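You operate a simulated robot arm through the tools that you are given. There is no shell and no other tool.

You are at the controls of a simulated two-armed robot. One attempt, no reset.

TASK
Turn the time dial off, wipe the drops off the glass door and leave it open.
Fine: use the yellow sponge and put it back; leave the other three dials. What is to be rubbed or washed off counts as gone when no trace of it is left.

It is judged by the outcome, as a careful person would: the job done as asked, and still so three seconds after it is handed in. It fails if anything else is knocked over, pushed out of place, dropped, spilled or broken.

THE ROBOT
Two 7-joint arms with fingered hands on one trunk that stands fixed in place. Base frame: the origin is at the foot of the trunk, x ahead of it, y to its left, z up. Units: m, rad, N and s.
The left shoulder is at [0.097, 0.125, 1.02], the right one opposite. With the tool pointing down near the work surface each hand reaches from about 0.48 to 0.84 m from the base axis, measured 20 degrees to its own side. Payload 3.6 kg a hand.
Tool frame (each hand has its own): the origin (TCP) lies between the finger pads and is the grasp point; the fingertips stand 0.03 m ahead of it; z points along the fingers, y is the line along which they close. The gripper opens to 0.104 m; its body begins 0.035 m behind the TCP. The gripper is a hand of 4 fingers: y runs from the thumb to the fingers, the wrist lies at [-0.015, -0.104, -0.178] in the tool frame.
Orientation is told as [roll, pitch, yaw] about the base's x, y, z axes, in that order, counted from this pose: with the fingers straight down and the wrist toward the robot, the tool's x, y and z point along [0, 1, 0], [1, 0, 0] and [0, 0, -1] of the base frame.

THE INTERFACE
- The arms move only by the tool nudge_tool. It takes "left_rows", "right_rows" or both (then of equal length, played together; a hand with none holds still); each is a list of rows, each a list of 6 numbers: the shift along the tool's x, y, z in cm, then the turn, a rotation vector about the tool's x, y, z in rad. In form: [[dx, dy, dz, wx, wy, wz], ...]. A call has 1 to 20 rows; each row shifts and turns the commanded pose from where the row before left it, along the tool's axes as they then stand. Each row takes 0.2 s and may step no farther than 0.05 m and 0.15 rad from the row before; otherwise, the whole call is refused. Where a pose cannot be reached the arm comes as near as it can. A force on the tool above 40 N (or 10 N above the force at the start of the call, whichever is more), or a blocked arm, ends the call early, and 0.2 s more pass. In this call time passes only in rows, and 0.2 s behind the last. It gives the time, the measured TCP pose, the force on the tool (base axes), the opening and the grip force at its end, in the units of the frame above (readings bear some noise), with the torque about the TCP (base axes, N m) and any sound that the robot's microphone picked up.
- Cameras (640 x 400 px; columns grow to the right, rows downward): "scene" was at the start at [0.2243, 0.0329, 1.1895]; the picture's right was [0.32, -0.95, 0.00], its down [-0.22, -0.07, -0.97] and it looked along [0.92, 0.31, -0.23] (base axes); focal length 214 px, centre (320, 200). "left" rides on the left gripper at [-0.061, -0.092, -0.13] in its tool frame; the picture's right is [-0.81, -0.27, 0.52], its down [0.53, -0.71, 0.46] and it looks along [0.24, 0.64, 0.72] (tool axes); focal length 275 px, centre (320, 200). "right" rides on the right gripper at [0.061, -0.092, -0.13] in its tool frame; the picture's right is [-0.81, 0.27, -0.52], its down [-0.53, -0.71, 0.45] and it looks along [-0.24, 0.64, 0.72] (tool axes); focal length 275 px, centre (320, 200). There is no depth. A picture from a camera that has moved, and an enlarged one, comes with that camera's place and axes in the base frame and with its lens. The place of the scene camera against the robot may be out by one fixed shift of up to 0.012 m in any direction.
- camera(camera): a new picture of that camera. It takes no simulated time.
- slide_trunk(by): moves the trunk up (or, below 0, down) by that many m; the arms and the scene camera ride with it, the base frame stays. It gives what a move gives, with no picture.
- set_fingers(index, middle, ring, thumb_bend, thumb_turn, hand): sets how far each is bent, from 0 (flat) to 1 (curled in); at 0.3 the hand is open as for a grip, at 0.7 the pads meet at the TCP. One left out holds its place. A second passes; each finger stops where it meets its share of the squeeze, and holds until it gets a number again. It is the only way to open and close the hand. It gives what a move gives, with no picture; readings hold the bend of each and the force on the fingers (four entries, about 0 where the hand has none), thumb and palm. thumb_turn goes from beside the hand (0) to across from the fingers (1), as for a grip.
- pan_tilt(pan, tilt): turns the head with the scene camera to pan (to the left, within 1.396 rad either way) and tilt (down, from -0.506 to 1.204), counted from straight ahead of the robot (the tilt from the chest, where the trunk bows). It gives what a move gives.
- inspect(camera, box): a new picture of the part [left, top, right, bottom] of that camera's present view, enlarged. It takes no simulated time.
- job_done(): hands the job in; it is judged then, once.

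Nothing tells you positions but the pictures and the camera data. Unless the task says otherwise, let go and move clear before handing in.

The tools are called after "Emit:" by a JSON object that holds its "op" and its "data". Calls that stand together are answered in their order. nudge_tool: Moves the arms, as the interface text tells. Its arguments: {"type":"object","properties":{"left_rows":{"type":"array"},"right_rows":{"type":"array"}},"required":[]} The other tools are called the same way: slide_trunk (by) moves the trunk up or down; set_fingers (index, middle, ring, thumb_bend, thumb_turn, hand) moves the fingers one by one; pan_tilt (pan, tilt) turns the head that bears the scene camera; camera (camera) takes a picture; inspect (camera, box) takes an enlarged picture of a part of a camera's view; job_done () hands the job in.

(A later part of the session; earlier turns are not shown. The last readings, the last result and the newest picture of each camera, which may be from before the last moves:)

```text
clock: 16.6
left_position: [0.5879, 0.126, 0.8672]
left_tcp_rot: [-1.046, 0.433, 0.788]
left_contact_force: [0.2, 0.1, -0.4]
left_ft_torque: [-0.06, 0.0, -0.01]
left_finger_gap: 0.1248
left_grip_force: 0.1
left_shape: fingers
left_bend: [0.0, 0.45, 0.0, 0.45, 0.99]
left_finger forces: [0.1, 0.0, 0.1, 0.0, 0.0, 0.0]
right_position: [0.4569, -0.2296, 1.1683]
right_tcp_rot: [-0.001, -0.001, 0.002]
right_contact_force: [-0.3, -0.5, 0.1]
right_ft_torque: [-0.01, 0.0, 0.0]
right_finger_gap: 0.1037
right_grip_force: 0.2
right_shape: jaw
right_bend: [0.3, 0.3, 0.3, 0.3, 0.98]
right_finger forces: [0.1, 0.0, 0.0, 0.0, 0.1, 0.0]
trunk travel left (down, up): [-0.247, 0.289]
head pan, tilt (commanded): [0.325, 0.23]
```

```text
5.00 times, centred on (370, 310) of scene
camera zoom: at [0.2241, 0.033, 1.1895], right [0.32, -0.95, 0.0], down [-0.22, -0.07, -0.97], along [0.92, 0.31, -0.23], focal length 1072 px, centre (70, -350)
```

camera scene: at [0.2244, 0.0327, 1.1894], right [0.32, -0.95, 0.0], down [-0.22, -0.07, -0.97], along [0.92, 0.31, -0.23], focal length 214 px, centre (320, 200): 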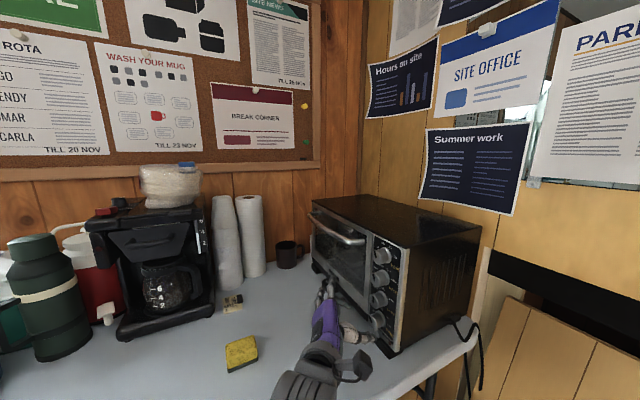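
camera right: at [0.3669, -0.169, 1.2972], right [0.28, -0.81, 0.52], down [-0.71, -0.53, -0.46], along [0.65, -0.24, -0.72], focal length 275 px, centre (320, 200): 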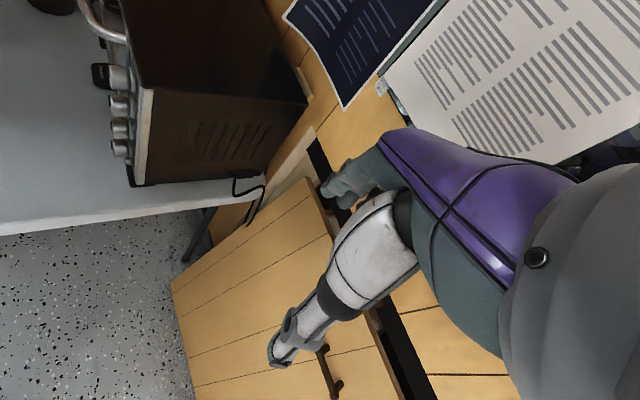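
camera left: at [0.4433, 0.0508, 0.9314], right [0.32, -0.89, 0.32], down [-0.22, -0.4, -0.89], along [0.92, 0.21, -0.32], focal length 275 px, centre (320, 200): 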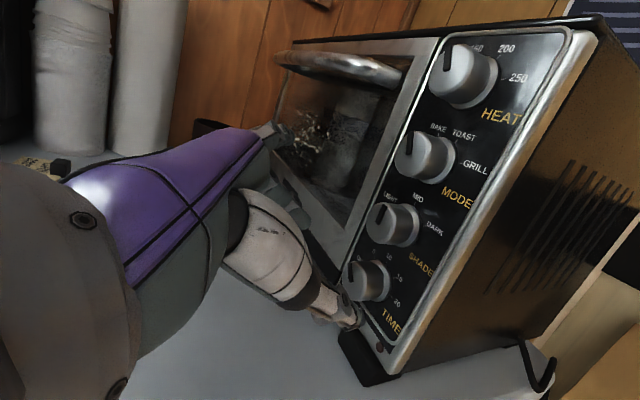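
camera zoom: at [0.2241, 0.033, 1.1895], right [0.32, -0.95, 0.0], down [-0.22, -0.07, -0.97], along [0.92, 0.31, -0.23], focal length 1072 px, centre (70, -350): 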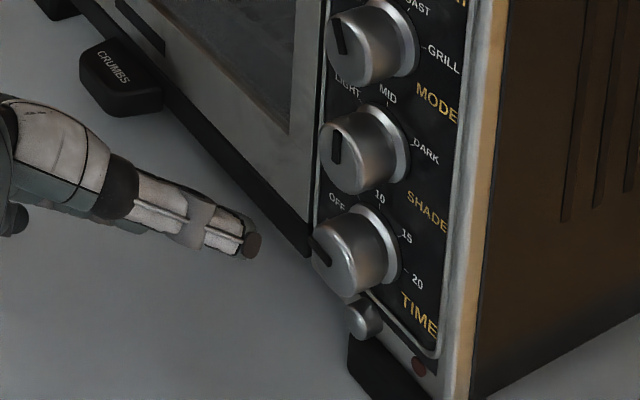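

Emit:
{"op": "inspect", "data": {"camera": "left", "box": [340, 230, 400, 290]}}

Emit:
{"op": "inspect", "data": {"camera": "scene", "box": [360, 290, 400, 330]}}

```text
6.67 times, centred on (370, 260) of left
camera zoom: at [0.5051, 0.1603, 1.0125], right [0.56, -0.65, 0.52], down [-0.57, -0.75, -0.33], along [0.6, -0.11, -0.79], focal length 1835 px, centre (-13, -200)
```

zoom: 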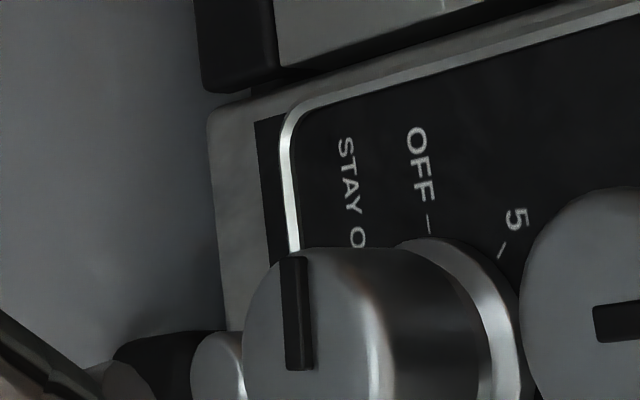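

```text
10.00 times, centred on (380, 310) of scene
camera zoom: at [0.2241, 0.033, 1.1895], right [0.32, -0.95, 0.0], down [-0.22, -0.07, -0.97], along [0.92, 0.31, -0.23], focal length 2145 px, centre (-280, -900)
```

zoom: 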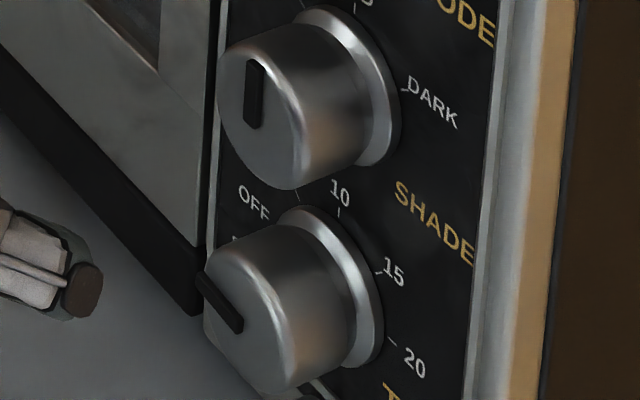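

The pointer is near OFF but looks maybe 5–10° short. I move to a squarer viewpoint to measure before correcting.

Emit:
{"op": "nudge_tool", "data": {"left_rows": [[2.27, -1.73, 0.2, 0, 0, 0], [2.27, -1.73, 0.2, 0, 0, 0], [0, 0, 0, 0.114, -0.0822, 0.0349], [0, 0, 0, 0.114, -0.0822, 0.0349], [0, 0, 0, 0.114, -0.0822, 0.0349], [0, 0, 0, 0.114, -0.0822, 0.0349], [0, 0, 0, 0.114, -0.0822, 0.0349]]}}

Emit:
{"op": "camera", "data": {"camera": "left"}}

Emit:
{"op": "inspect", "data": {"camera": "left", "box": [280, 160, 360, 240]}}

```text
clock: 18.2
left_position: [0.5355, 0.1028, 0.8521]
left_tcp_rot: [-1.723, 0.348, 0.149]
left_contact_force: [0.0, 0.4, -0.4]
left_ft_torque: [-0.01, 0.03, -0.02]
left_finger_gap: 0.1254
left_grip_force: 0.1
left_shape: fingers
left_bend: [0.0, 0.45, 0.0, 0.45, 0.99]
left_finger forces: [0.0, 0.0, 0.0, 0.1, 0.0, 0.0]
right_position: [0.4525, -0.2326, 1.1695]
right_tcp_rot: [0.001, -0.006, 0.001]
right_contact_force: [-0.1, 0.2, 0.0]
right_ft_torque: [0.0, -0.01, 0.02]
right_finger_gap: 0.1036
right_grip_force: 0.0
right_shape: jaw
right_bend: [0.3, 0.3, 0.3, 0.3, 0.98]
right_finger forces: [0.0, 0.1, 0.0, 0.1, 0.1, 0.0]
trunk travel left (down, up): [-0.247, 0.289]
head pan, tilt (commanded): [0.325, 0.23]
```

```text
taken
camera left: at [0.4436, 0.2295, 0.9213], right [0.1, -0.38, 0.92], down [-0.74, -0.65, -0.18], along [0.67, -0.66, -0.34], focal length 275 px, centre (320, 200)
```

left: 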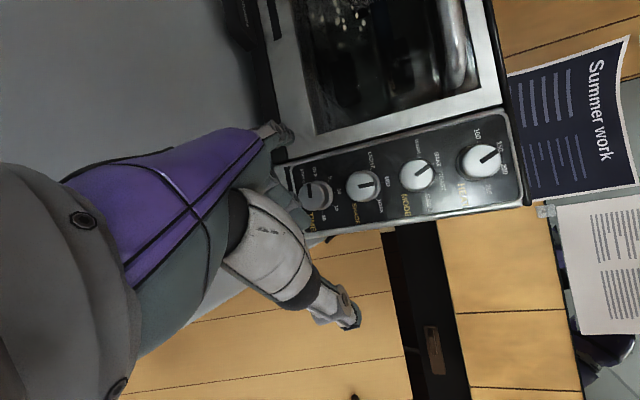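

```text
5.00 times, centred on (320, 200) of left
camera zoom: at [0.4436, 0.2295, 0.9213], right [0.1, -0.38, 0.92], down [-0.74, -0.65, -0.18], along [0.67, -0.66, -0.34], focal length 1376 px, centre (320, 200)
```

zoom: 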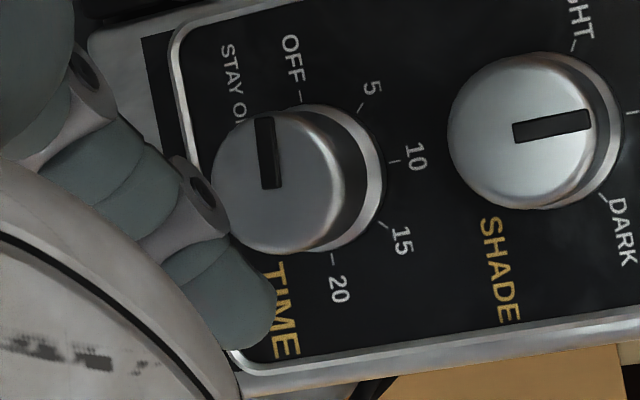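

A nearly square view shows the pointer about 4° short of the OFF mark. I go back and give it one more small counter-clockwise turn.

Emit:
{"op": "nudge_tool", "data": {"left_rows": [[0, 0, 0, -0.114, 0.0822, -0.0349], [0, 0, 0, -0.114, 0.0822, -0.0349], [0, 0, 0, -0.114, 0.0822, -0.0349], [0, 0, 0, -0.114, 0.0822, -0.0349], [0, 0, 0, -0.114, 0.0822, -0.0349], [-2.27, 1.73, -0.2, 0, 0, 0], [-2.27, 1.73, -0.2, 0, 0, 0]]}}

```text
clock: 19.8
left_position: [0.587, 0.1259, 0.8705]
left_tcp_rot: [-1.046, 0.434, 0.788]
left_contact_force: [0.0, -0.2, -0.4]
left_ft_torque: [0.0, 0.01, 0.02]
left_finger_gap: 0.1252
left_grip_force: 0.1
left_shape: fingers
left_bend: [0.0, 0.45, 0.0, 0.45, 0.99]
left_finger forces: [0.0, 0.1, 0.0, 0.0, 0.1, 0.0]
right_position: [0.4566, -0.2302, 1.1674]
right_tcp_rot: [0.0, -0.002, 0.0]
right_contact_force: [-0.3, 0.6, -0.1]
right_ft_torque: [0.0, 0.02, 0.02]
right_finger_gap: 0.1038
right_grip_force: 0.0
right_shape: jaw
right_bend: [0.3, 0.3, 0.3, 0.3, 0.98]
right_finger forces: [0.1, 0.1, 0.0, 0.0, 0.0, 0.1]
trunk travel left (down, up): [-0.247, 0.289]
head pan, tilt (commanded): [0.325, 0.23]
```

Emit:
{"op": "nudge_tool", "data": {"left_rows": [[0.2, 0.2, 2.2, 0, 0, 0], [0, 0, 3, 0, 0, 0], [0, 0, 2.5, 0, 0, 0], [0, 0, 1.4, 0, 0, 0]]}}

Emit:
{"op": "inspect", "data": {"camera": "left", "box": [280, 180, 400, 300]}}

Emit:
{"op": "inspect", "data": {"camera": "scene", "box": [330, 270, 410, 350]}}

```text
clock: 20.8
left_position: [0.6293, 0.0573, 0.826]
left_tcp_rot: [-1.045, 0.433, 0.789]
left_contact_force: [1.0, -0.2, -0.1]
left_ft_torque: [0.0, -0.02, -0.01]
left_finger_gap: 0.1248
left_grip_force: 0.1
left_shape: fingers
left_bend: [0.0, 0.45, 0.0, 0.45, 0.99]
left_finger forces: [0.0, 0.0, 0.1, 0.1, 0.0, 0.0]
right_position: [0.4572, -0.23, 1.1661]
right_tcp_rot: [0.0, -0.001, 0.001]
right_contact_force: [-1.0, 0.1, 0.4]
right_ft_torque: [0.01, 0.03, -0.04]
right_finger_gap: 0.104
right_grip_force: 0.1
right_shape: jaw
right_bend: [0.3, 0.3, 0.3, 0.3, 0.98]
right_finger forces: [0.1, 0.0, 0.0, 0.1, 0.1, 0.0]
trunk travel left (down, up): [-0.247, 0.289]
head pan, tilt (commanded): [0.325, 0.23]
```

```text
3.33 times, centred on (340, 240) of left
camera zoom: at [0.5475, 0.0913, 0.971], right [0.56, -0.65, 0.52], down [-0.57, -0.75, -0.33], along [0.6, -0.11, -0.79], focal length 918 px, centre (253, 67)
```

zoom: 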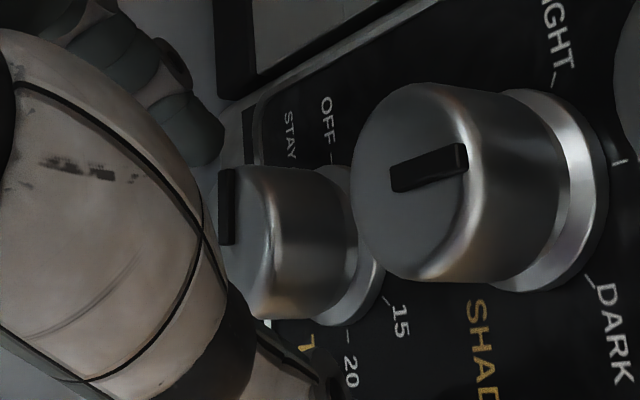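

```text
5.00 times, centred on (370, 310) of scene
camera zoom: at [0.2243, 0.0328, 1.1895], right [0.32, -0.95, 0.0], down [-0.22, -0.07, -0.97], along [0.92, 0.31, -0.23], focal length 1072 px, centre (70, -350)
```

zoom: 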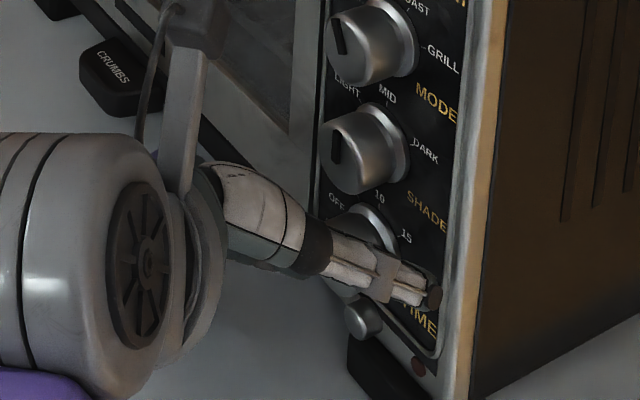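

Emit:
{"op": "set_fingers", "data": {"hand": "left", "middle": 0.66, "thumb_bend": 0.66}}

Emit:
{"op": "nudge_tool", "data": {"left_rows": [[0, 0.069, 0, 0.03, 0, -0.052], [0, 0.069, 0, 0.03, 0, -0.052]]}}

Emit:
{"op": "inspect", "data": {"camera": "left", "box": [280, 180, 400, 300]}}

```text
clock: 21.8
left_position: [0.6294, 0.0561, 0.8257]
left_tcp_rot: [-1.046, 0.432, 0.787]
left_contact_force: [-1.7, -2.0, -1.5]
left_ft_torque: [-0.03, 0.02, -0.02]
left_finger_gap: 0.1052
left_grip_force: 3.1
left_shape: fingers
left_bend: [0.0, 0.64, 0.0, 0.62, 1.0]
left_finger forces: [0.1, 2.3, 0.1, 0.1, 3.8, 0.1]
right_position: [0.4565, -0.2314, 1.1666]
right_tcp_rot: [0.001, -0.001, 0.001]
right_contact_force: [-0.2, 0.3, 0.1]
right_ft_torque: [0.0, -0.04, 0.0]
right_finger_gap: 0.1036
right_grip_force: 0.0
right_shape: jaw
right_bend: [0.3, 0.3, 0.3, 0.3, 0.98]
right_finger forces: [0.1, 0.0, 0.1, 0.0, 0.0, 0.0]
trunk travel left (down, up): [-0.247, 0.289]
head pan, tilt (commanded): [0.325, 0.23]
```

```text
clock: 22.4
left_position: [0.6304, 0.0571, 0.8242]
left_tcp_rot: [-1.044, 0.553, 0.787]
left_contact_force: [-0.8, -3.1, -0.1]
left_ft_torque: [0.0, 0.05, -0.04]
left_finger_gap: 0.1052
left_grip_force: 3.2
left_shape: fingers
left_bend: [0.0, 0.64, 0.0, 0.62, 1.0]
left_finger forces: [0.1, 2.4, 0.0, 0.0, 4.1, 0.0]
right_position: [0.4581, -0.2312, 1.1689]
right_tcp_rot: [-0.001, -0.002, 0.002]
right_contact_force: [0.4, 0.4, 0.1]
right_ft_torque: [0.0, -0.04, -0.04]
right_finger_gap: 0.1035
right_grip_force: 0.2
right_shape: jaw
right_bend: [0.3, 0.3, 0.3, 0.3, 0.98]
right_finger forces: [0.0, 0.0, 0.0, 0.1, 0.1, 0.0]
trunk travel left (down, up): [-0.247, 0.289]
head pan, tilt (commanded): [0.325, 0.23]
```

```text
3.33 times, centred on (340, 240) of left
camera zoom: at [0.5608, 0.105, 0.9736], right [0.6, -0.6, 0.52], down [-0.59, -0.78, -0.21], along [0.53, -0.18, -0.83], focal length 918 px, centre (253, 67)
```

zoom: 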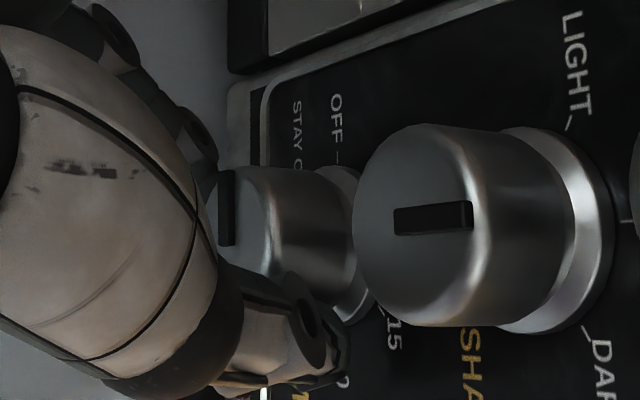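

The mark now lines up with OFF (within about 1°). I release and back off, then get a wider look at the door.

Emit:
{"op": "set_fingers", "data": {"hand": "left", "middle": 0.45, "thumb_bend": 0.45}}

Emit:
{"op": "nudge_tool", "data": {"left_rows": [[0, 0, -2, 0, 0, 0], [0, 0, -3, 0, 0, 0], [0, 0, -4, 0, 0, 0]]}}

Emit:
{"op": "camera", "data": {"camera": "left"}}

Emit:
{"op": "inspect", "data": {"camera": "left", "box": [330, 210, 430, 310]}}

Emit:
{"op": "inspect", "data": {"camera": "scene", "box": [300, 190, 420, 350]}}

```text
clock: 23.4
left_position: [0.6304, 0.0596, 0.8241]
left_tcp_rot: [-1.045, 0.554, 0.787]
left_contact_force: [0.5, 0.1, -0.1]
left_ft_torque: [-0.01, 0.04, 0.0]
left_finger_gap: 0.125
left_grip_force: 0.0
left_shape: fingers
left_bend: [0.0, 0.45, 0.0, 0.45, 0.99]
left_finger forces: [0.0, 0.0, 0.0, 0.0, 0.0, 0.0]
right_position: [0.4581, -0.2306, 1.1673]
right_tcp_rot: [0.0, -0.002, 0.002]
right_contact_force: [-0.2, 0.1, 0.4]
right_ft_torque: [-0.02, -0.02, -0.01]
right_finger_gap: 0.1039
right_grip_force: 0.0
right_shape: jaw
right_bend: [0.3, 0.3, 0.3, 0.3, 0.98]
right_finger forces: [0.0, 0.0, 0.1, 0.0, 0.0, 0.1]
trunk travel left (down, up): [-0.247, 0.289]
head pan, tilt (commanded): [0.325, 0.23]
```

```text
clock: 24.2
left_position: [0.5917, 0.1277, 0.8635]
left_tcp_rot: [-1.044, 0.553, 0.787]
left_contact_force: [-0.5, 0.1, -0.3]
left_ft_torque: [0.01, 0.02, 0.04]
left_finger_gap: 0.1251
left_grip_force: 0.1
left_shape: fingers
left_bend: [0.0, 0.45, 0.0, 0.45, 0.99]
left_finger forces: [0.0, 0.0, 0.0, 0.0, 0.0, 0.0]
right_position: [0.4576, -0.2313, 1.1673]
right_tcp_rot: [0.0, -0.001, 0.002]
right_contact_force: [-0.7, -0.3, 0.2]
right_ft_torque: [0.01, 0.0, -0.04]
right_finger_gap: 0.1036
right_grip_force: 0.1
right_shape: jaw
right_bend: [0.3, 0.3, 0.3, 0.3, 0.98]
right_finger forces: [0.0, 0.1, 0.0, 0.0, 0.0, 0.1]
trunk travel left (down, up): [-0.247, 0.289]
head pan, tilt (commanded): [0.325, 0.23]
```

```text
taken
camera left: at [0.5226, 0.1745, 1.0123], right [0.6, -0.6, 0.52], down [-0.59, -0.78, -0.21], along [0.53, -0.18, -0.83], focal length 275 px, centre (320, 200)
```

left: 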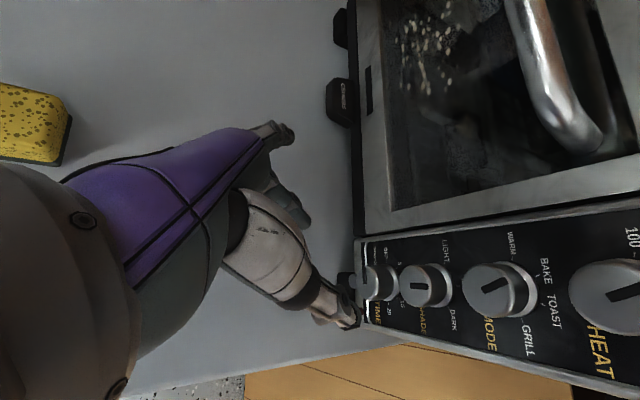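

```text
4.00 times, centred on (380, 260) of left
camera zoom: at [0.5226, 0.1745, 1.0123], right [0.6, -0.6, 0.52], down [-0.59, -0.78, -0.21], along [0.53, -0.18, -0.83], focal length 1101 px, centre (80, -40)
```

zoom: 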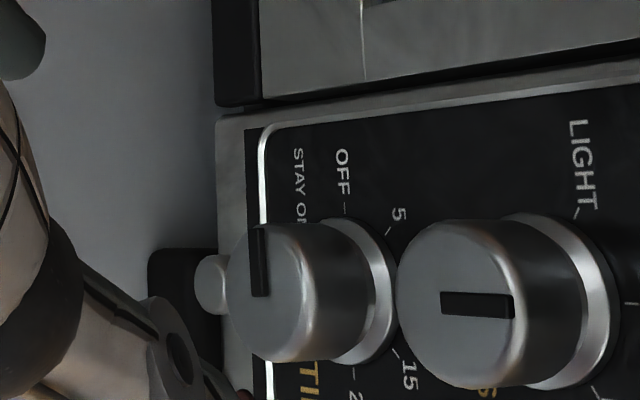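

```text
2.50 times, centred on (360, 270) of scene
camera zoom: at [0.2241, 0.033, 1.1895], right [0.32, -0.95, 0.0], down [-0.22, -0.07, -0.97], along [0.92, 0.31, -0.23], focal length 536 px, centre (220, 25)
```

zoom: 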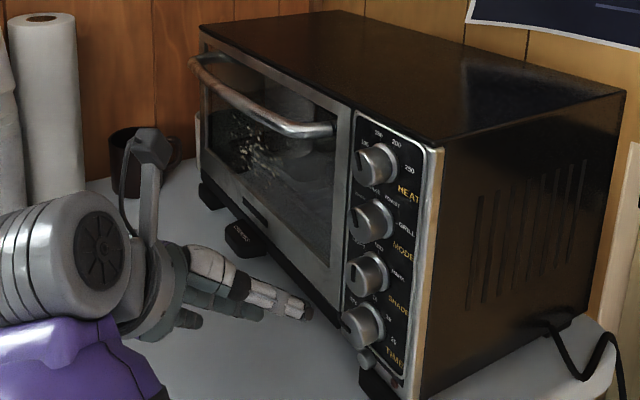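

TIME now points at OFF and the other dials are unchanged. The drops triangulate to the glass plane (about e-range 13 cm wide, z 0.85–0.925, below the handle); next I bring the left hand above the sponge, which lies aligned at 45°, to look at it.

Emit:
{"op": "nudge_tool", "data": {"left_rows": [[-1.09, -0.41, -3.49, 0, 0, 0], [-1.09, -0.41, -3.49, 0, 0, 0], [-1.09, -0.41, -3.49, 0, 0, 0], [-1.09, -0.41, -3.49, 0, 0, 0], [0, 0, 0, -0.0691, 0, 0.1197], [0, 0, 0, -0.0691, 0, 0.1197], [0, 0, 0, -0.0691, 0, 0.1197], [0, 0, 0, -0.0691, 0, 0.1197], [0, 0, 0, 0, 0.131, 0], [0, 0, 0, 0, 0.131, 0], [0, 0, 0, 0, 0.131, 0], [0, 0, 0, 0, 0.131, 0], [0, 0, 0, 0, 0.131, 0], [0, 0, 0, 0, 0.131, 0], [0, 0, 0, 0, 0.131, 0], [0, 0, 0, 0, 0.131, 0]]}}

Emit:
{"op": "set_fingers", "data": {"hand": "left", "index": 0.3, "middle": 0.3, "ring": 0.3, "thumb_bend": 0.3, "thumb_turn": 1.0}}

Emit:
{"op": "camera", "data": {"camera": "left"}}

Emit:
{"op": "camera", "data": {"camera": "scene"}}

```text
clock: 27.6
left_position: [0.5518, 0.231, 0.9645]
left_tcp_rot: [0.003, -0.001, 0.789]
left_contact_force: [1.2, -1.4, -0.9]
left_ft_torque: [0.02, -0.01, 0.01]
left_finger_gap: 0.1252
left_grip_force: 0.1
left_shape: fingers
left_bend: [0.0, 0.45, 0.0, 0.45, 0.99]
left_finger forces: [0.0, 0.1, 0.1, 0.0, 0.0, 0.0]
right_position: [0.4591, -0.2304, 1.1665]
right_tcp_rot: [0.001, -0.003, 0.002]
right_contact_force: [0.8, -0.4, -0.2]
right_ft_torque: [0.03, 0.0, -0.01]
right_finger_gap: 0.1039
right_grip_force: 0.1
right_shape: jaw
right_bend: [0.3, 0.3, 0.3, 0.3, 0.98]
right_finger forces: [0.0, 0.0, 0.0, 0.0, 0.1, 0.0]
trunk travel left (down, up): [-0.247, 0.289]
head pan, tilt (commanded): [0.325, 0.23]
```

```text
clock: 28.6
left_position: [0.5523, 0.2313, 0.9637]
left_tcp_rot: [0.002, 0.0, 0.787]
left_contact_force: [0.8, 0.0, -0.3]
left_ft_torque: [-0.01, -0.02, 0.0]
left_finger_gap: 0.1032
left_grip_force: 0.1
left_shape: fingers
left_bend: [0.3, 0.3, 0.3, 0.3, 0.98]
left_finger forces: [0.0, 0.0, 0.1, 0.0, 0.0, 0.0]
right_position: [0.4583, -0.2302, 1.1665]
right_tcp_rot: [-0.001, -0.002, 0.001]
right_contact_force: [-0.2, -0.3, -0.7]
right_ft_torque: [0.0, -0.01, -0.04]
right_finger_gap: 0.104
right_grip_force: 0.0
right_shape: jaw
right_bend: [0.3, 0.3, 0.3, 0.3, 0.98]
right_finger forces: [0.1, 0.0, 0.0, 0.0, 0.0, 0.1]
trunk travel left (down, up): [-0.247, 0.289]
head pan, tilt (commanded): [0.325, 0.23]
```

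```text
taken
camera left: at [0.5308, 0.1221, 1.0941], right [0.38, -0.77, -0.52], down [-0.88, -0.13, -0.45], along [0.28, 0.63, -0.72], focal length 275 px, centre (320, 200)
```

left: 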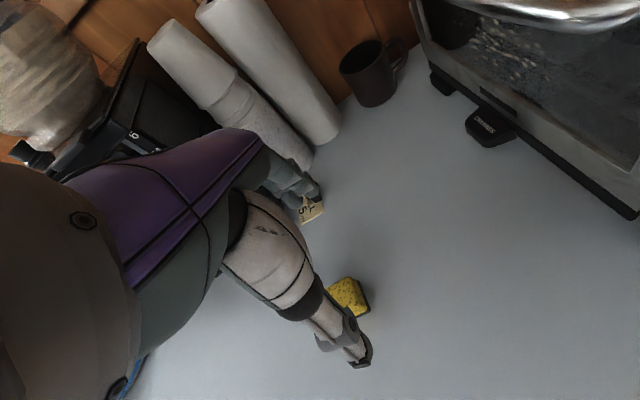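

```text
taken
camera scene: at [0.2243, 0.0329, 1.1895], right [0.32, -0.95, 0.0], down [-0.22, -0.07, -0.97], along [0.92, 0.31, -0.23], focal length 214 px, centre (320, 200)
```

scene: 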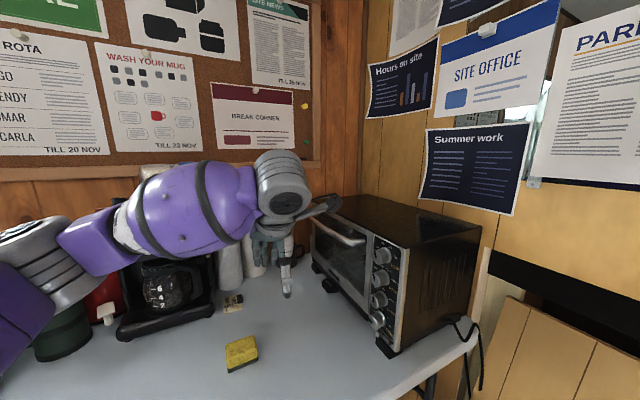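

Emit:
{"op": "inspect", "data": {"camera": "scene", "box": [215, 325, 275, 380]}}

Emit:
{"op": "inspect", "data": {"camera": "left", "box": [300, 240, 400, 340]}}

Emit:
{"op": "inspect", "data": {"camera": "left", "box": [420, 0, 640, 150]}}

```text
7.27 times, centred on (245, 352) of scene
camera zoom: at [0.2243, 0.0329, 1.1895], right [0.32, -0.95, 0.0], down [-0.22, -0.07, -0.97], along [0.92, 0.31, -0.23], focal length 1560 px, centre (866, -909)
```

zoom: 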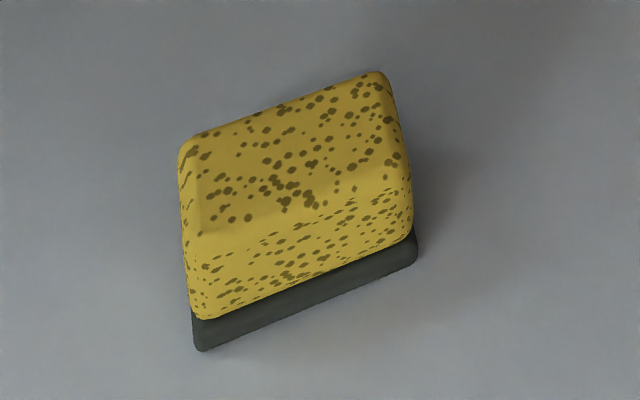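

```text
4.00 times, centred on (350, 290) of left
camera zoom: at [0.5308, 0.1221, 1.0941], right [0.38, -0.77, -0.52], down [-0.88, -0.13, -0.45], along [0.28, 0.63, -0.72], focal length 1101 px, centre (200, -160)
```

zoom: 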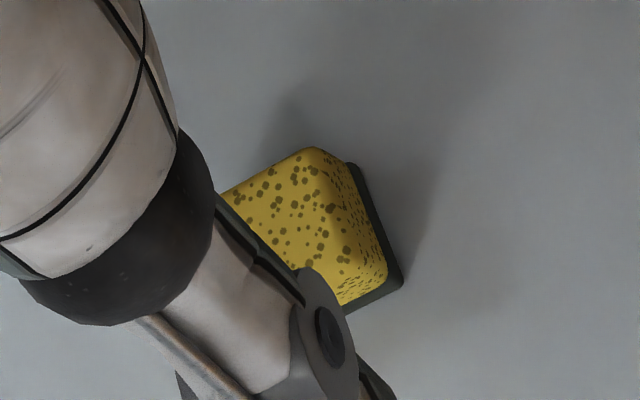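

```text
2.67 times, centred on (530, 75) of left
camera zoom: at [0.5308, 0.1221, 1.0941], right [0.38, -0.77, -0.52], down [-0.88, -0.13, -0.45], along [0.28, 0.63, -0.72], focal length 734 px, centre (-240, 533)
```

zoom: 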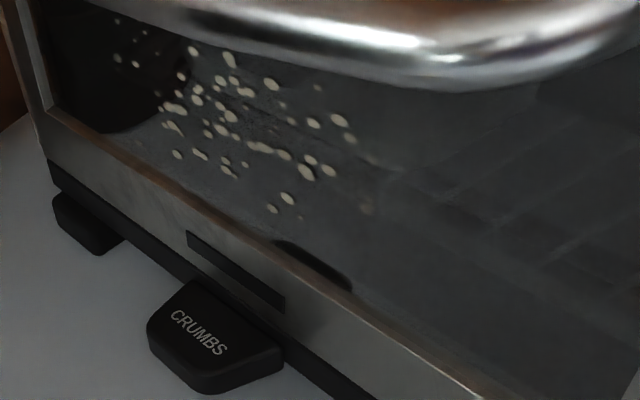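

The sponge is roughly 4.5 × 6 cm, aligned with the oven's axes, centred near (0.524, 0.312) on a table at z≈0.743. I move the open hand above it for a clear close view.

Emit:
{"op": "nudge_tool", "data": {"left_rows": [[1.93, 0.94, 2.35, 0, 0, 0], [1.93, 0.94, 2.35, 0, 0, 0], [1.93, 0.94, 2.35, 0, 0, 0], [1.93, 0.94, 2.35, 0, 0, 0]]}}

Emit:
{"op": "camera", "data": {"camera": "left"}}

Emit:
{"op": "inspect", "data": {"camera": "left", "box": [260, 200, 380, 300]}}

Emit:
{"op": "inspect", "data": {"camera": "scene", "box": [170, 240, 330, 390]}}

```text
clock: 29.6
left_position: [0.5243, 0.3128, 0.8701]
left_tcp_rot: [0.001, -0.001, 0.789]
left_contact_force: [0.2, 0.5, 0.0]
left_ft_torque: [-0.01, -0.03, 0.03]
left_finger_gap: 0.103
left_grip_force: 0.0
left_shape: fingers
left_bend: [0.3, 0.3, 0.3, 0.3, 0.98]
left_finger forces: [0.1, 0.2, 0.1, 0.0, 0.0, 0.0]
right_position: [0.4574, -0.2308, 1.1674]
right_tcp_rot: [0.0, -0.001, 0.002]
right_contact_force: [-0.4, 0.3, 0.1]
right_ft_torque: [0.0, 0.0, -0.02]
right_finger_gap: 0.104
right_grip_force: 0.0
right_shape: jaw
right_bend: [0.3, 0.3, 0.3, 0.3, 0.98]
right_finger forces: [0.0, 0.0, 0.1, 0.1, 0.0, 0.0]
trunk travel left (down, up): [-0.247, 0.289]
head pan, tilt (commanded): [0.325, 0.23]
```

```text
taken
camera left: at [0.503, 0.2041, 0.9998], right [0.38, -0.77, -0.52], down [-0.88, -0.13, -0.45], along [0.28, 0.63, -0.72], focal length 275 px, centre (320, 200)
```

left: 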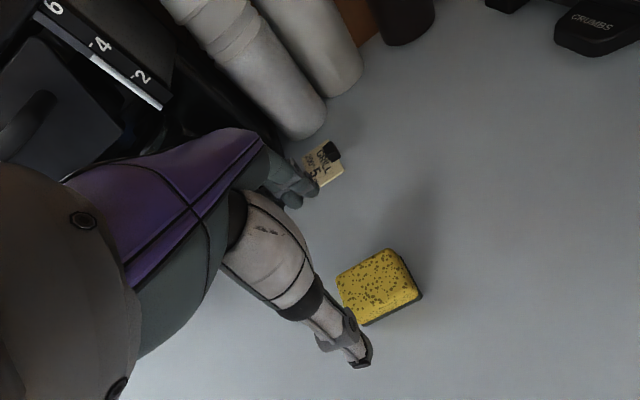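

```text
4.00 times, centred on (320, 250) of left
camera zoom: at [0.503, 0.2041, 0.9998], right [0.38, -0.77, -0.52], down [-0.88, -0.13, -0.45], along [0.28, 0.63, -0.72], focal length 1101 px, centre (320, 0)
```

zoom: 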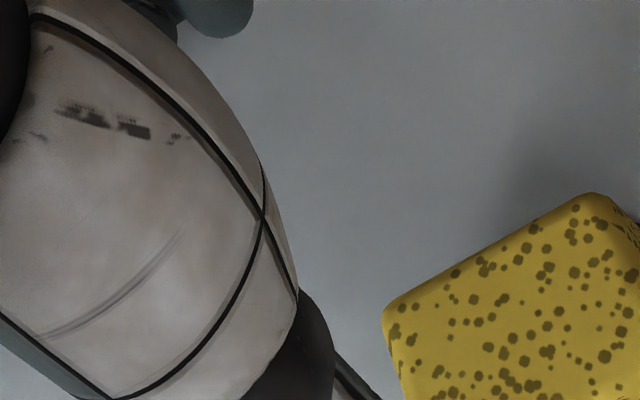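

```text
2.67 times, centred on (250, 315) of scene
camera zoom: at [0.2242, 0.0331, 1.1895], right [0.32, -0.95, 0.0], down [-0.22, -0.07, -0.97], along [0.92, 0.31, -0.23], focal length 572 px, centre (507, -107)
```

zoom: 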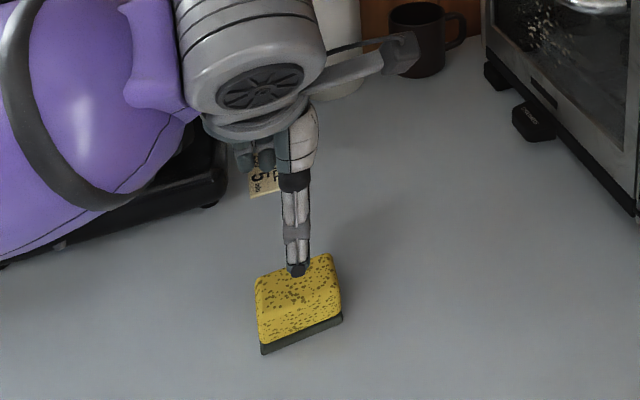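

Emit:
{"op": "inspect", "data": {"camera": "left", "box": [325, 235, 435, 335]}}

```text
4.00 times, centred on (380, 285) of left
camera zoom: at [0.503, 0.2041, 0.9998], right [0.38, -0.77, -0.52], down [-0.88, -0.13, -0.45], along [0.28, 0.63, -0.72], focal length 1101 px, centre (80, -140)
```

zoom: 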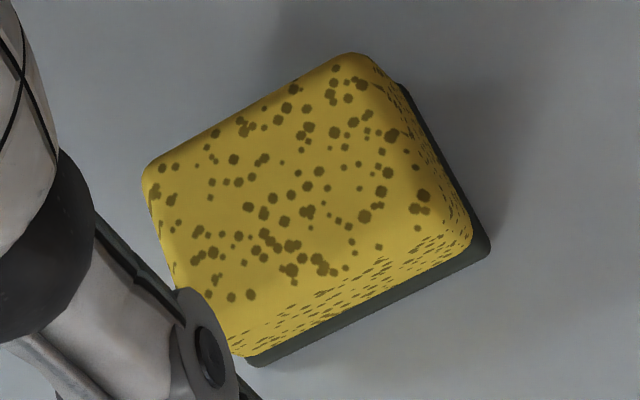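

The sponge is centred about (0.5225, 0.310), ~6 × 4 cm and ~3.7 cm high, right under the hand. I lower straight down so the fingertips end about 1 cm above the table and check.

Emit:
{"op": "nudge_tool", "data": {"left_rows": [[0, -0.2, 3, 0, 0, 0], [0, 0, 3, 0, 0, 0], [0, 0, 2.3, 0, 0, 0]]}}

Emit:
{"op": "camera", "data": {"camera": "left"}}

Emit:
{"op": "inspect", "data": {"camera": "scene", "box": [170, 260, 320, 400]}}

```text
clock: 30.4
left_position: [0.5236, 0.3087, 0.787]
left_tcp_rot: [0.003, 0.002, 0.786]
left_contact_force: [-0.2, -0.3, -0.1]
left_ft_torque: [-0.01, 0.0, 0.0]
left_finger_gap: 0.103
left_grip_force: 0.1
left_shape: fingers
left_bend: [0.3, 0.3, 0.3, 0.3, 0.98]
left_finger forces: [0.0, 0.0, 0.1, 0.0, 0.1, 0.0]
right_position: [0.4575, -0.2306, 1.1665]
right_tcp_rot: [-0.003, -0.002, 0.003]
right_contact_force: [-0.3, 0.2, 0.6]
right_ft_torque: [0.01, 0.02, 0.04]
right_finger_gap: 0.1038
right_grip_force: 0.0
right_shape: jaw
right_bend: [0.3, 0.3, 0.3, 0.3, 0.98]
right_finger forces: [0.1, 0.1, 0.1, 0.0, 0.0, 0.0]
trunk travel left (down, up): [-0.247, 0.289]
head pan, tilt (commanded): [0.325, 0.23]
```

```text
taken
camera left: at [0.5012, 0.2021, 0.9159], right [0.38, -0.77, -0.52], down [-0.88, -0.13, -0.45], along [0.28, 0.63, -0.72], focal length 275 px, centre (320, 200)
```

left: 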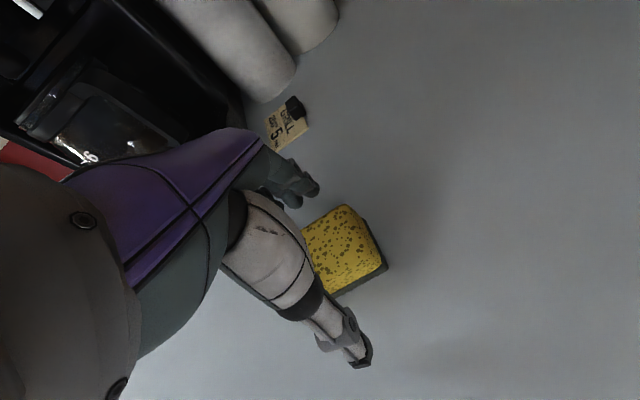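

```text
2.86 times, centred on (245, 330) of scene
camera zoom: at [0.2243, 0.033, 1.1894], right [0.32, -0.95, 0.0], down [-0.22, -0.07, -0.97], along [0.92, 0.31, -0.23], focal length 613 px, centre (534, -171)
```

zoom: 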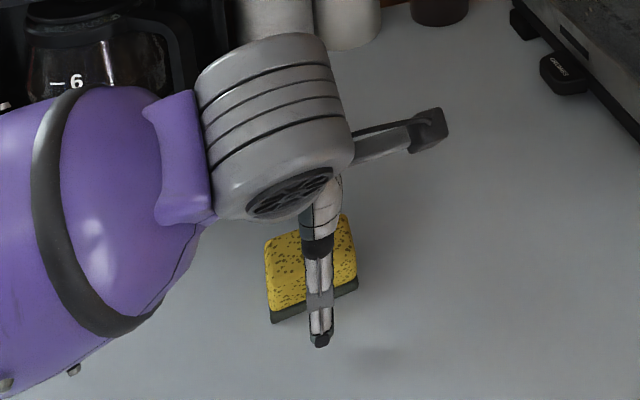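

The sponge is centred between the fingers and thumb. I close all fingers on it.

Emit:
{"op": "set_fingers", "data": {"hand": "left", "index": 0.5, "middle": 0.5, "ring": 0.5, "thumb_bend": 0.5}}

Emit:
{"op": "set_fingers", "data": {"hand": "left", "index": 0.75, "middle": 0.75, "ring": 0.75, "thumb_bend": 0.75}}

Emit:
{"op": "camera", "data": {"camera": "left"}}

Emit:
{"op": "inspect", "data": {"camera": "scene", "box": [200, 290, 300, 380]}}

```text
clock: 31.4
left_position: [0.5223, 0.3109, 0.7859]
left_tcp_rot: [0.002, 0.001, 0.787]
left_contact_force: [0.5, 0.2, 1.1]
left_ft_torque: [0.0, 0.02, -0.02]
left_finger_gap: 0.0527
left_grip_force: 0.1
left_shape: fingers
left_bend: [0.5, 0.5, 0.5, 0.5, 1.0]
left_finger forces: [0.0, 0.0, 0.0, 0.0, 0.1, 0.0]
right_position: [0.4568, -0.231, 1.1662]
right_tcp_rot: [0.0, -0.002, 0.0]
right_contact_force: [0.2, -0.2, 0.3]
right_ft_torque: [-0.02, 0.04, -0.02]
right_finger_gap: 0.1037
right_grip_force: 0.1
right_shape: jaw
right_bend: [0.3, 0.3, 0.3, 0.3, 0.98]
right_finger forces: [0.0, 0.1, 0.0, 0.0, 0.0, 0.0]
trunk travel left (down, up): [-0.247, 0.289]
head pan, tilt (commanded): [0.325, 0.23]
```

```text
clock: 32.4
left_position: [0.5235, 0.3105, 0.7861]
left_tcp_rot: [0.001, 0.0, 0.786]
left_contact_force: [0.6, 1.0, 1.4]
left_ft_torque: [-0.06, 0.01, 0.02]
left_finger_gap: 0.0413
left_grip_force: 27.0
left_shape: fingers
left_bend: [0.72, 0.64, 0.73, 0.5, 0.98]
left_finger forces: [11.0, 7.9, 7.3, 0.1, 27.2, 0.0]
right_position: [0.4581, -0.2308, 1.1667]
right_tcp_rot: [0.001, -0.003, 0.002]
right_contact_force: [-0.4, 0.1, -0.1]
right_ft_torque: [0.03, 0.01, 0.0]
right_finger_gap: 0.1037
right_grip_force: 0.1
right_shape: jaw
right_bend: [0.3, 0.3, 0.3, 0.3, 0.98]
right_finger forces: [0.1, 0.0, 0.0, 0.0, 0.0, 0.1]
trunk travel left (down, up): [-0.247, 0.289]
head pan, tilt (commanded): [0.325, 0.23]
```

```text
taken
camera left: at [0.5012, 0.2021, 0.9161], right [0.38, -0.77, -0.52], down [-0.88, -0.13, -0.45], along [0.28, 0.63, -0.72], focal length 275 px, centre (320, 200)
```

left: 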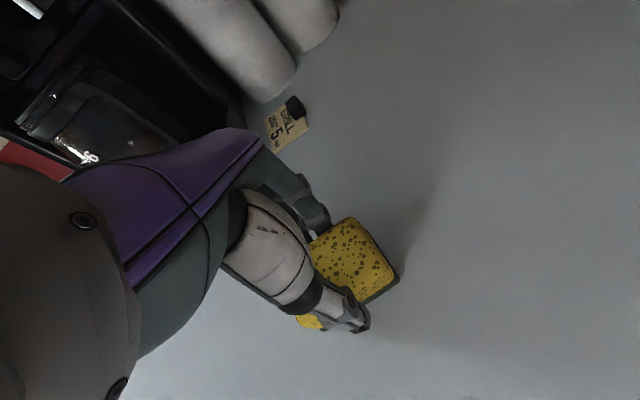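

```text
4.44 times, centred on (250, 335) of scene
camera zoom: at [0.2242, 0.0329, 1.1895], right [0.32, -0.95, 0.0], down [-0.22, -0.07, -0.97], along [0.92, 0.31, -0.23], focal length 953 px, centre (631, -400)
```

zoom: 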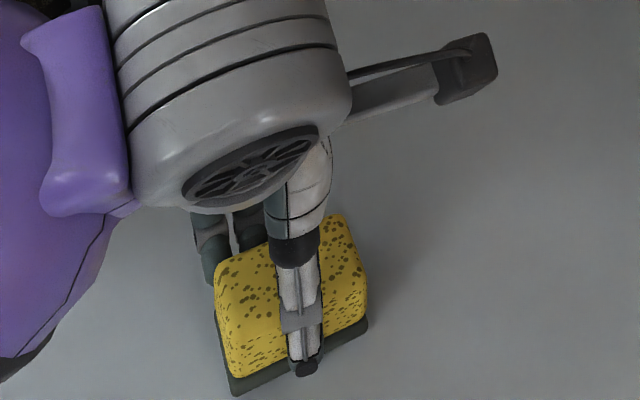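

The sponge is firmly held (27 N), slid about 8 mm toward the thumb during closing, which I'll correct when putting it back. I lift it and check.

Emit:
{"op": "nudge_tool", "data": {"left_rows": [[0, 0, -2, 0, 0, 0], [0, 0, -4, 0, 0, 0], [0, 0, -5, 0, 0, 0], [0, 0, -5, 0, 0, 0]]}}

Emit:
{"op": "camera", "data": {"camera": "left"}}

Emit:
{"op": "inspect", "data": {"camera": "scene", "box": [180, 220, 320, 360]}}

```text
clock: 33.4
left_position: [0.5199, 0.3106, 0.9475]
left_tcp_rot: [0.005, 0.001, 0.788]
left_contact_force: [-0.1, -0.3, -0.5]
left_ft_torque: [-0.03, 0.0, 0.04]
left_finger_gap: 0.0412
left_grip_force: 26.4
left_shape: fingers
left_bend: [0.73, 0.72, 0.73, 0.5, 0.98]
left_finger forces: [10.4, 7.8, 7.6, 0.0, 27.2, 0.0]
right_position: [0.4563, -0.2303, 1.1686]
right_tcp_rot: [0.001, -0.002, 0.004]
right_contact_force: [0.0, 0.0, -0.8]
right_ft_torque: [0.0, 0.0, 0.02]
right_finger_gap: 0.1038
right_grip_force: 0.0
right_shape: jaw
right_bend: [0.3, 0.3, 0.3, 0.3, 0.98]
right_finger forces: [0.1, 0.0, 0.1, 0.0, 0.0, 0.0]
trunk travel left (down, up): [-0.247, 0.289]
head pan, tilt (commanded): [0.325, 0.23]
```

```text
taken
camera left: at [0.4982, 0.2018, 1.0769], right [0.38, -0.77, -0.52], down [-0.88, -0.13, -0.45], along [0.28, 0.63, -0.72], focal length 275 px, centre (320, 200)
```

left: 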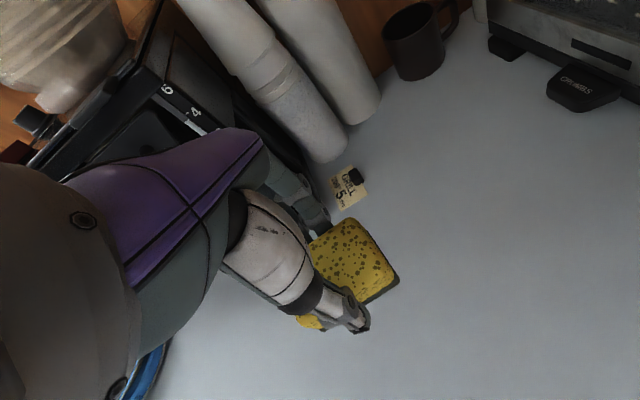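

```text
2.86 times, centred on (250, 290) of scene
camera zoom: at [0.2238, 0.0326, 1.1896], right [0.32, -0.95, 0.0], down [-0.22, -0.07, -0.97], along [0.92, 0.31, -0.23], focal length 613 px, centre (520, -57)
```

zoom: 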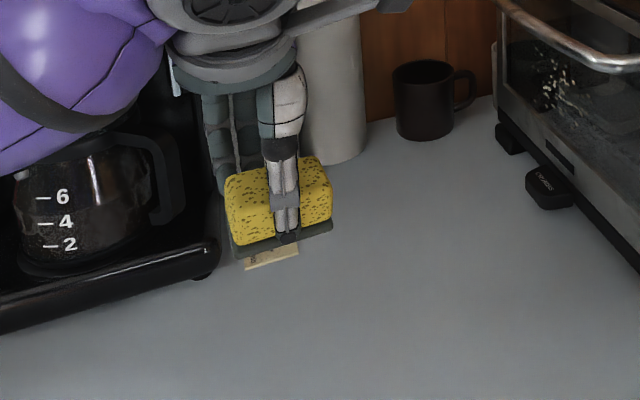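

The sponge is held well, with its bottom face protruding past the fingertips. Now I move toward the door front and turn the hand 90° so that the sponge faces the glass.

Emit:
{"op": "nudge_tool", "data": {"left_rows": [[-3.75, 1.25, 0, 0, 0, 0], [-3.75, 1.25, 0, 0, 0, 0], [-3.75, 1.25, 0, 0, 0, 0], [-3.75, 1.25, 0, 0, 0, 0], [0, 0, 0, 0, -0.1428, 0], [0, 0, 0, 0, -0.1428, 0], [0, 0, 0, 0, -0.1428, 0], [0, 0, 0, 0, -0.1428, 0], [0, 0, 0, 0, -0.1428, 0], [0, 0, 0, 0, -0.1428, 0], [0, 0, 0, 0, -0.1428, 0], [0, 0, 0, 0, -0.1428, 0], [0, 0, 0, 0, -0.1428, 0], [0, 0, 0, 0, -0.1428, 0], [0, 0, 0, 0, -0.1428, 0]]}}

Emit:
{"op": "camera", "data": {"camera": "left"}}

Emit:
{"op": "camera", "data": {"camera": "scene"}}

```text
clock: 36.7
left_position: [0.6518, 0.2661, 1.047]
left_tcp_rot: [-1.603, -0.2, 0.849]
left_contact_force: [-1.0, -0.2, 0.4]
left_ft_torque: [0.03, -0.05, -0.02]
left_finger_gap: 0.0408
left_grip_force: 26.5
left_shape: fingers
left_bend: [0.73, 0.73, 0.73, 0.5, 0.98]
left_finger forces: [10.8, 7.7, 7.4, 0.0, 27.2, 0.0]
right_position: [0.4448, -0.2401, 1.169]
right_tcp_rot: [0.008, -0.011, -0.002]
right_contact_force: [0.3, -1.4, 0.4]
right_ft_torque: [0.03, 0.02, 0.05]
right_finger_gap: 0.1039
right_grip_force: 0.1
right_shape: jaw
right_bend: [0.3, 0.3, 0.3, 0.3, 0.98]
right_finger forces: [0.0, 0.0, 0.1, 0.1, 0.1, 0.0]
trunk travel left (down, up): [-0.247, 0.289]
head pan, tilt (commanded): [0.325, 0.23]
stopped in row 15 (left hand): the arm was blocked; the commanded pose is now the measured one
```

```text
taken
camera left: at [0.4857, 0.2791, 1.0844], right [0.08, -0.65, 0.76], down [-0.04, -0.76, -0.65], along [1.0, 0.03, -0.09], focal length 275 px, centre (320, 200)
```

left: 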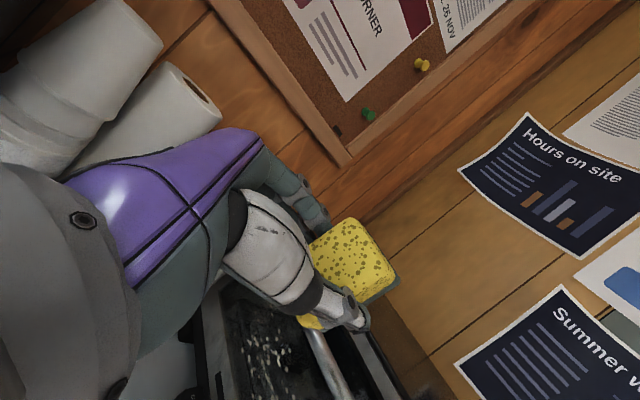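

```text
taken
camera scene: at [0.2107, 0.0231, 1.1906], right [0.32, -0.95, 0.0], down [-0.2, -0.06, -0.98], along [0.93, 0.31, -0.21], focal length 214 px, centre (320, 200)
```

scene: 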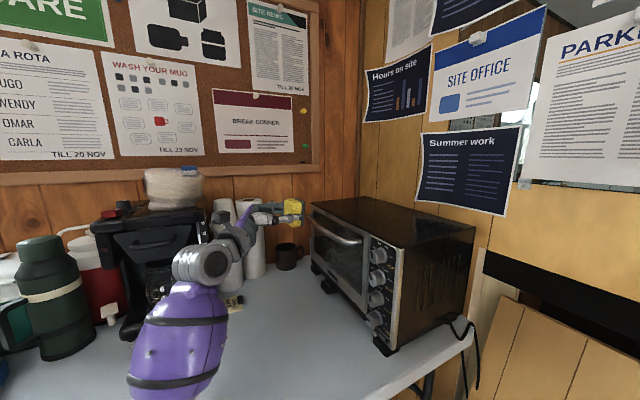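

The arm was blocked by something (the body was pushed back slightly), perhaps the elbow low against the table. I look down at the arm before moving on.

Emit:
{"op": "pan_tilt", "data": {"pan": 0.6, "tilt": 0.9}}

Emit:
{"op": "camera", "data": {"camera": "scene"}}

Emit:
{"op": "camera", "data": {"camera": "right"}}

```text
clock: 37.8
left_position: [0.6523, 0.2679, 1.046]
left_tcp_rot: [-1.605, -0.193, 0.851]
left_contact_force: [-0.3, 0.5, 0.2]
left_ft_torque: [0.04, 0.01, 0.0]
left_finger_gap: 0.0407
left_grip_force: 26.4
left_shape: fingers
left_bend: [0.73, 0.73, 0.73, 0.5, 0.98]
left_finger forces: [10.7, 7.8, 7.4, 0.0, 27.1, 0.1]
right_position: [0.4451, -0.2382, 1.1712]
right_tcp_rot: [0.006, -0.011, 0.003]
right_contact_force: [-0.3, -0.5, -0.5]
right_ft_torque: [0.03, 0.02, 0.0]
right_finger_gap: 0.1039
right_grip_force: 0.0
right_shape: jaw
right_bend: [0.3, 0.3, 0.3, 0.3, 0.98]
right_finger forces: [0.1, 0.0, 0.0, 0.0, 0.0, 0.1]
trunk travel left (down, up): [-0.247, 0.289]
head pan, tilt (commanded): [0.6, 0.901]
```

```text
taken
camera scene: at [0.1863, 0.0385, 1.1331], right [0.56, -0.83, 0.0], down [-0.64, -0.44, -0.63], along [0.52, 0.36, -0.78], focal length 214 px, centre (320, 200)
```

scene: 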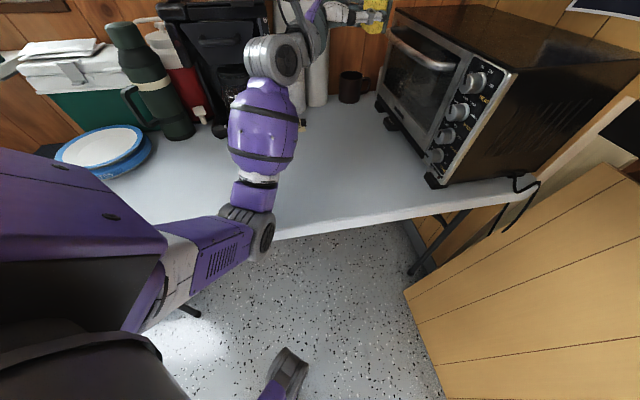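

```text
taken
camera right: at [0.353, -0.1774, 1.3001], right [0.27, -0.81, 0.52], down [-0.71, -0.53, -0.47], along [0.65, -0.24, -0.72], focal length 275 px, centre (320, 200)
```

right: 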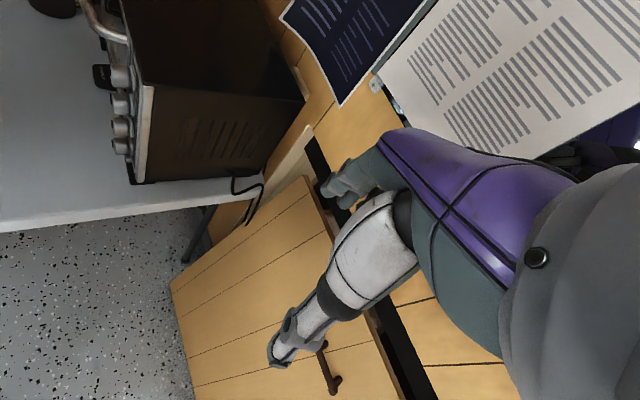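

The left elbow is pressing on the table's near edge (the table is also turned 45°, edge at e≈0.39). Raising the trunk will lift the elbow clear.

Emit:
{"op": "slide_trunk", "data": {"by": 0.06}}

Emit:
{"op": "camera", "data": {"camera": "scene"}}

```text
clock: 38.8
left_position: [0.6633, 0.2744, 1.0944]
left_tcp_rot: [-1.6, -0.177, 0.845]
left_contact_force: [0.1, 0.0, -0.4]
left_ft_torque: [0.02, -0.01, 0.0]
left_finger_gap: 0.041
left_grip_force: 26.6
left_shape: fingers
left_bend: [0.73, 0.73, 0.73, 0.5, 0.98]
left_finger forces: [10.7, 7.7, 7.4, 0.0, 27.0, 0.0]
right_position: [0.4575, -0.2306, 1.2279]
right_tcp_rot: [0.0, -0.001, 0.0]
right_contact_force: [0.4, 0.1, -0.6]
right_ft_torque: [0.0, 0.02, -0.02]
right_finger_gap: 0.1038
right_grip_force: 0.0
right_shape: jaw
right_bend: [0.3, 0.3, 0.3, 0.3, 0.98]
right_finger forces: [0.0, 0.1, 0.0, 0.0, 0.1, 0.0]
trunk travel left (down, up): [-0.307, 0.229]
head pan, tilt (commanded): [0.6, 0.901]
```

```text
taken
camera scene: at [0.1833, 0.0457, 1.1899], right [0.57, -0.82, 0.0], down [-0.65, -0.44, -0.62], along [0.51, 0.35, -0.78], focal length 214 px, centre (320, 200)
```

scene: 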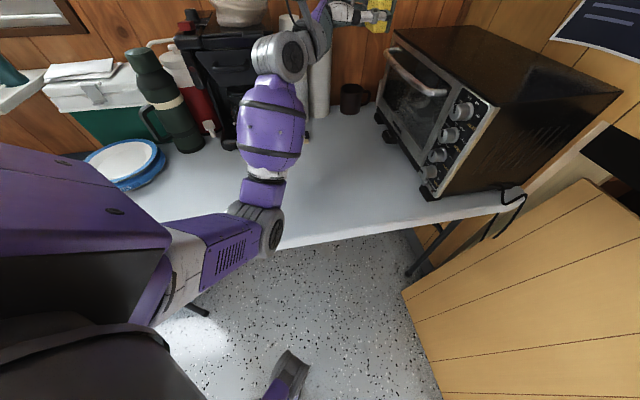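

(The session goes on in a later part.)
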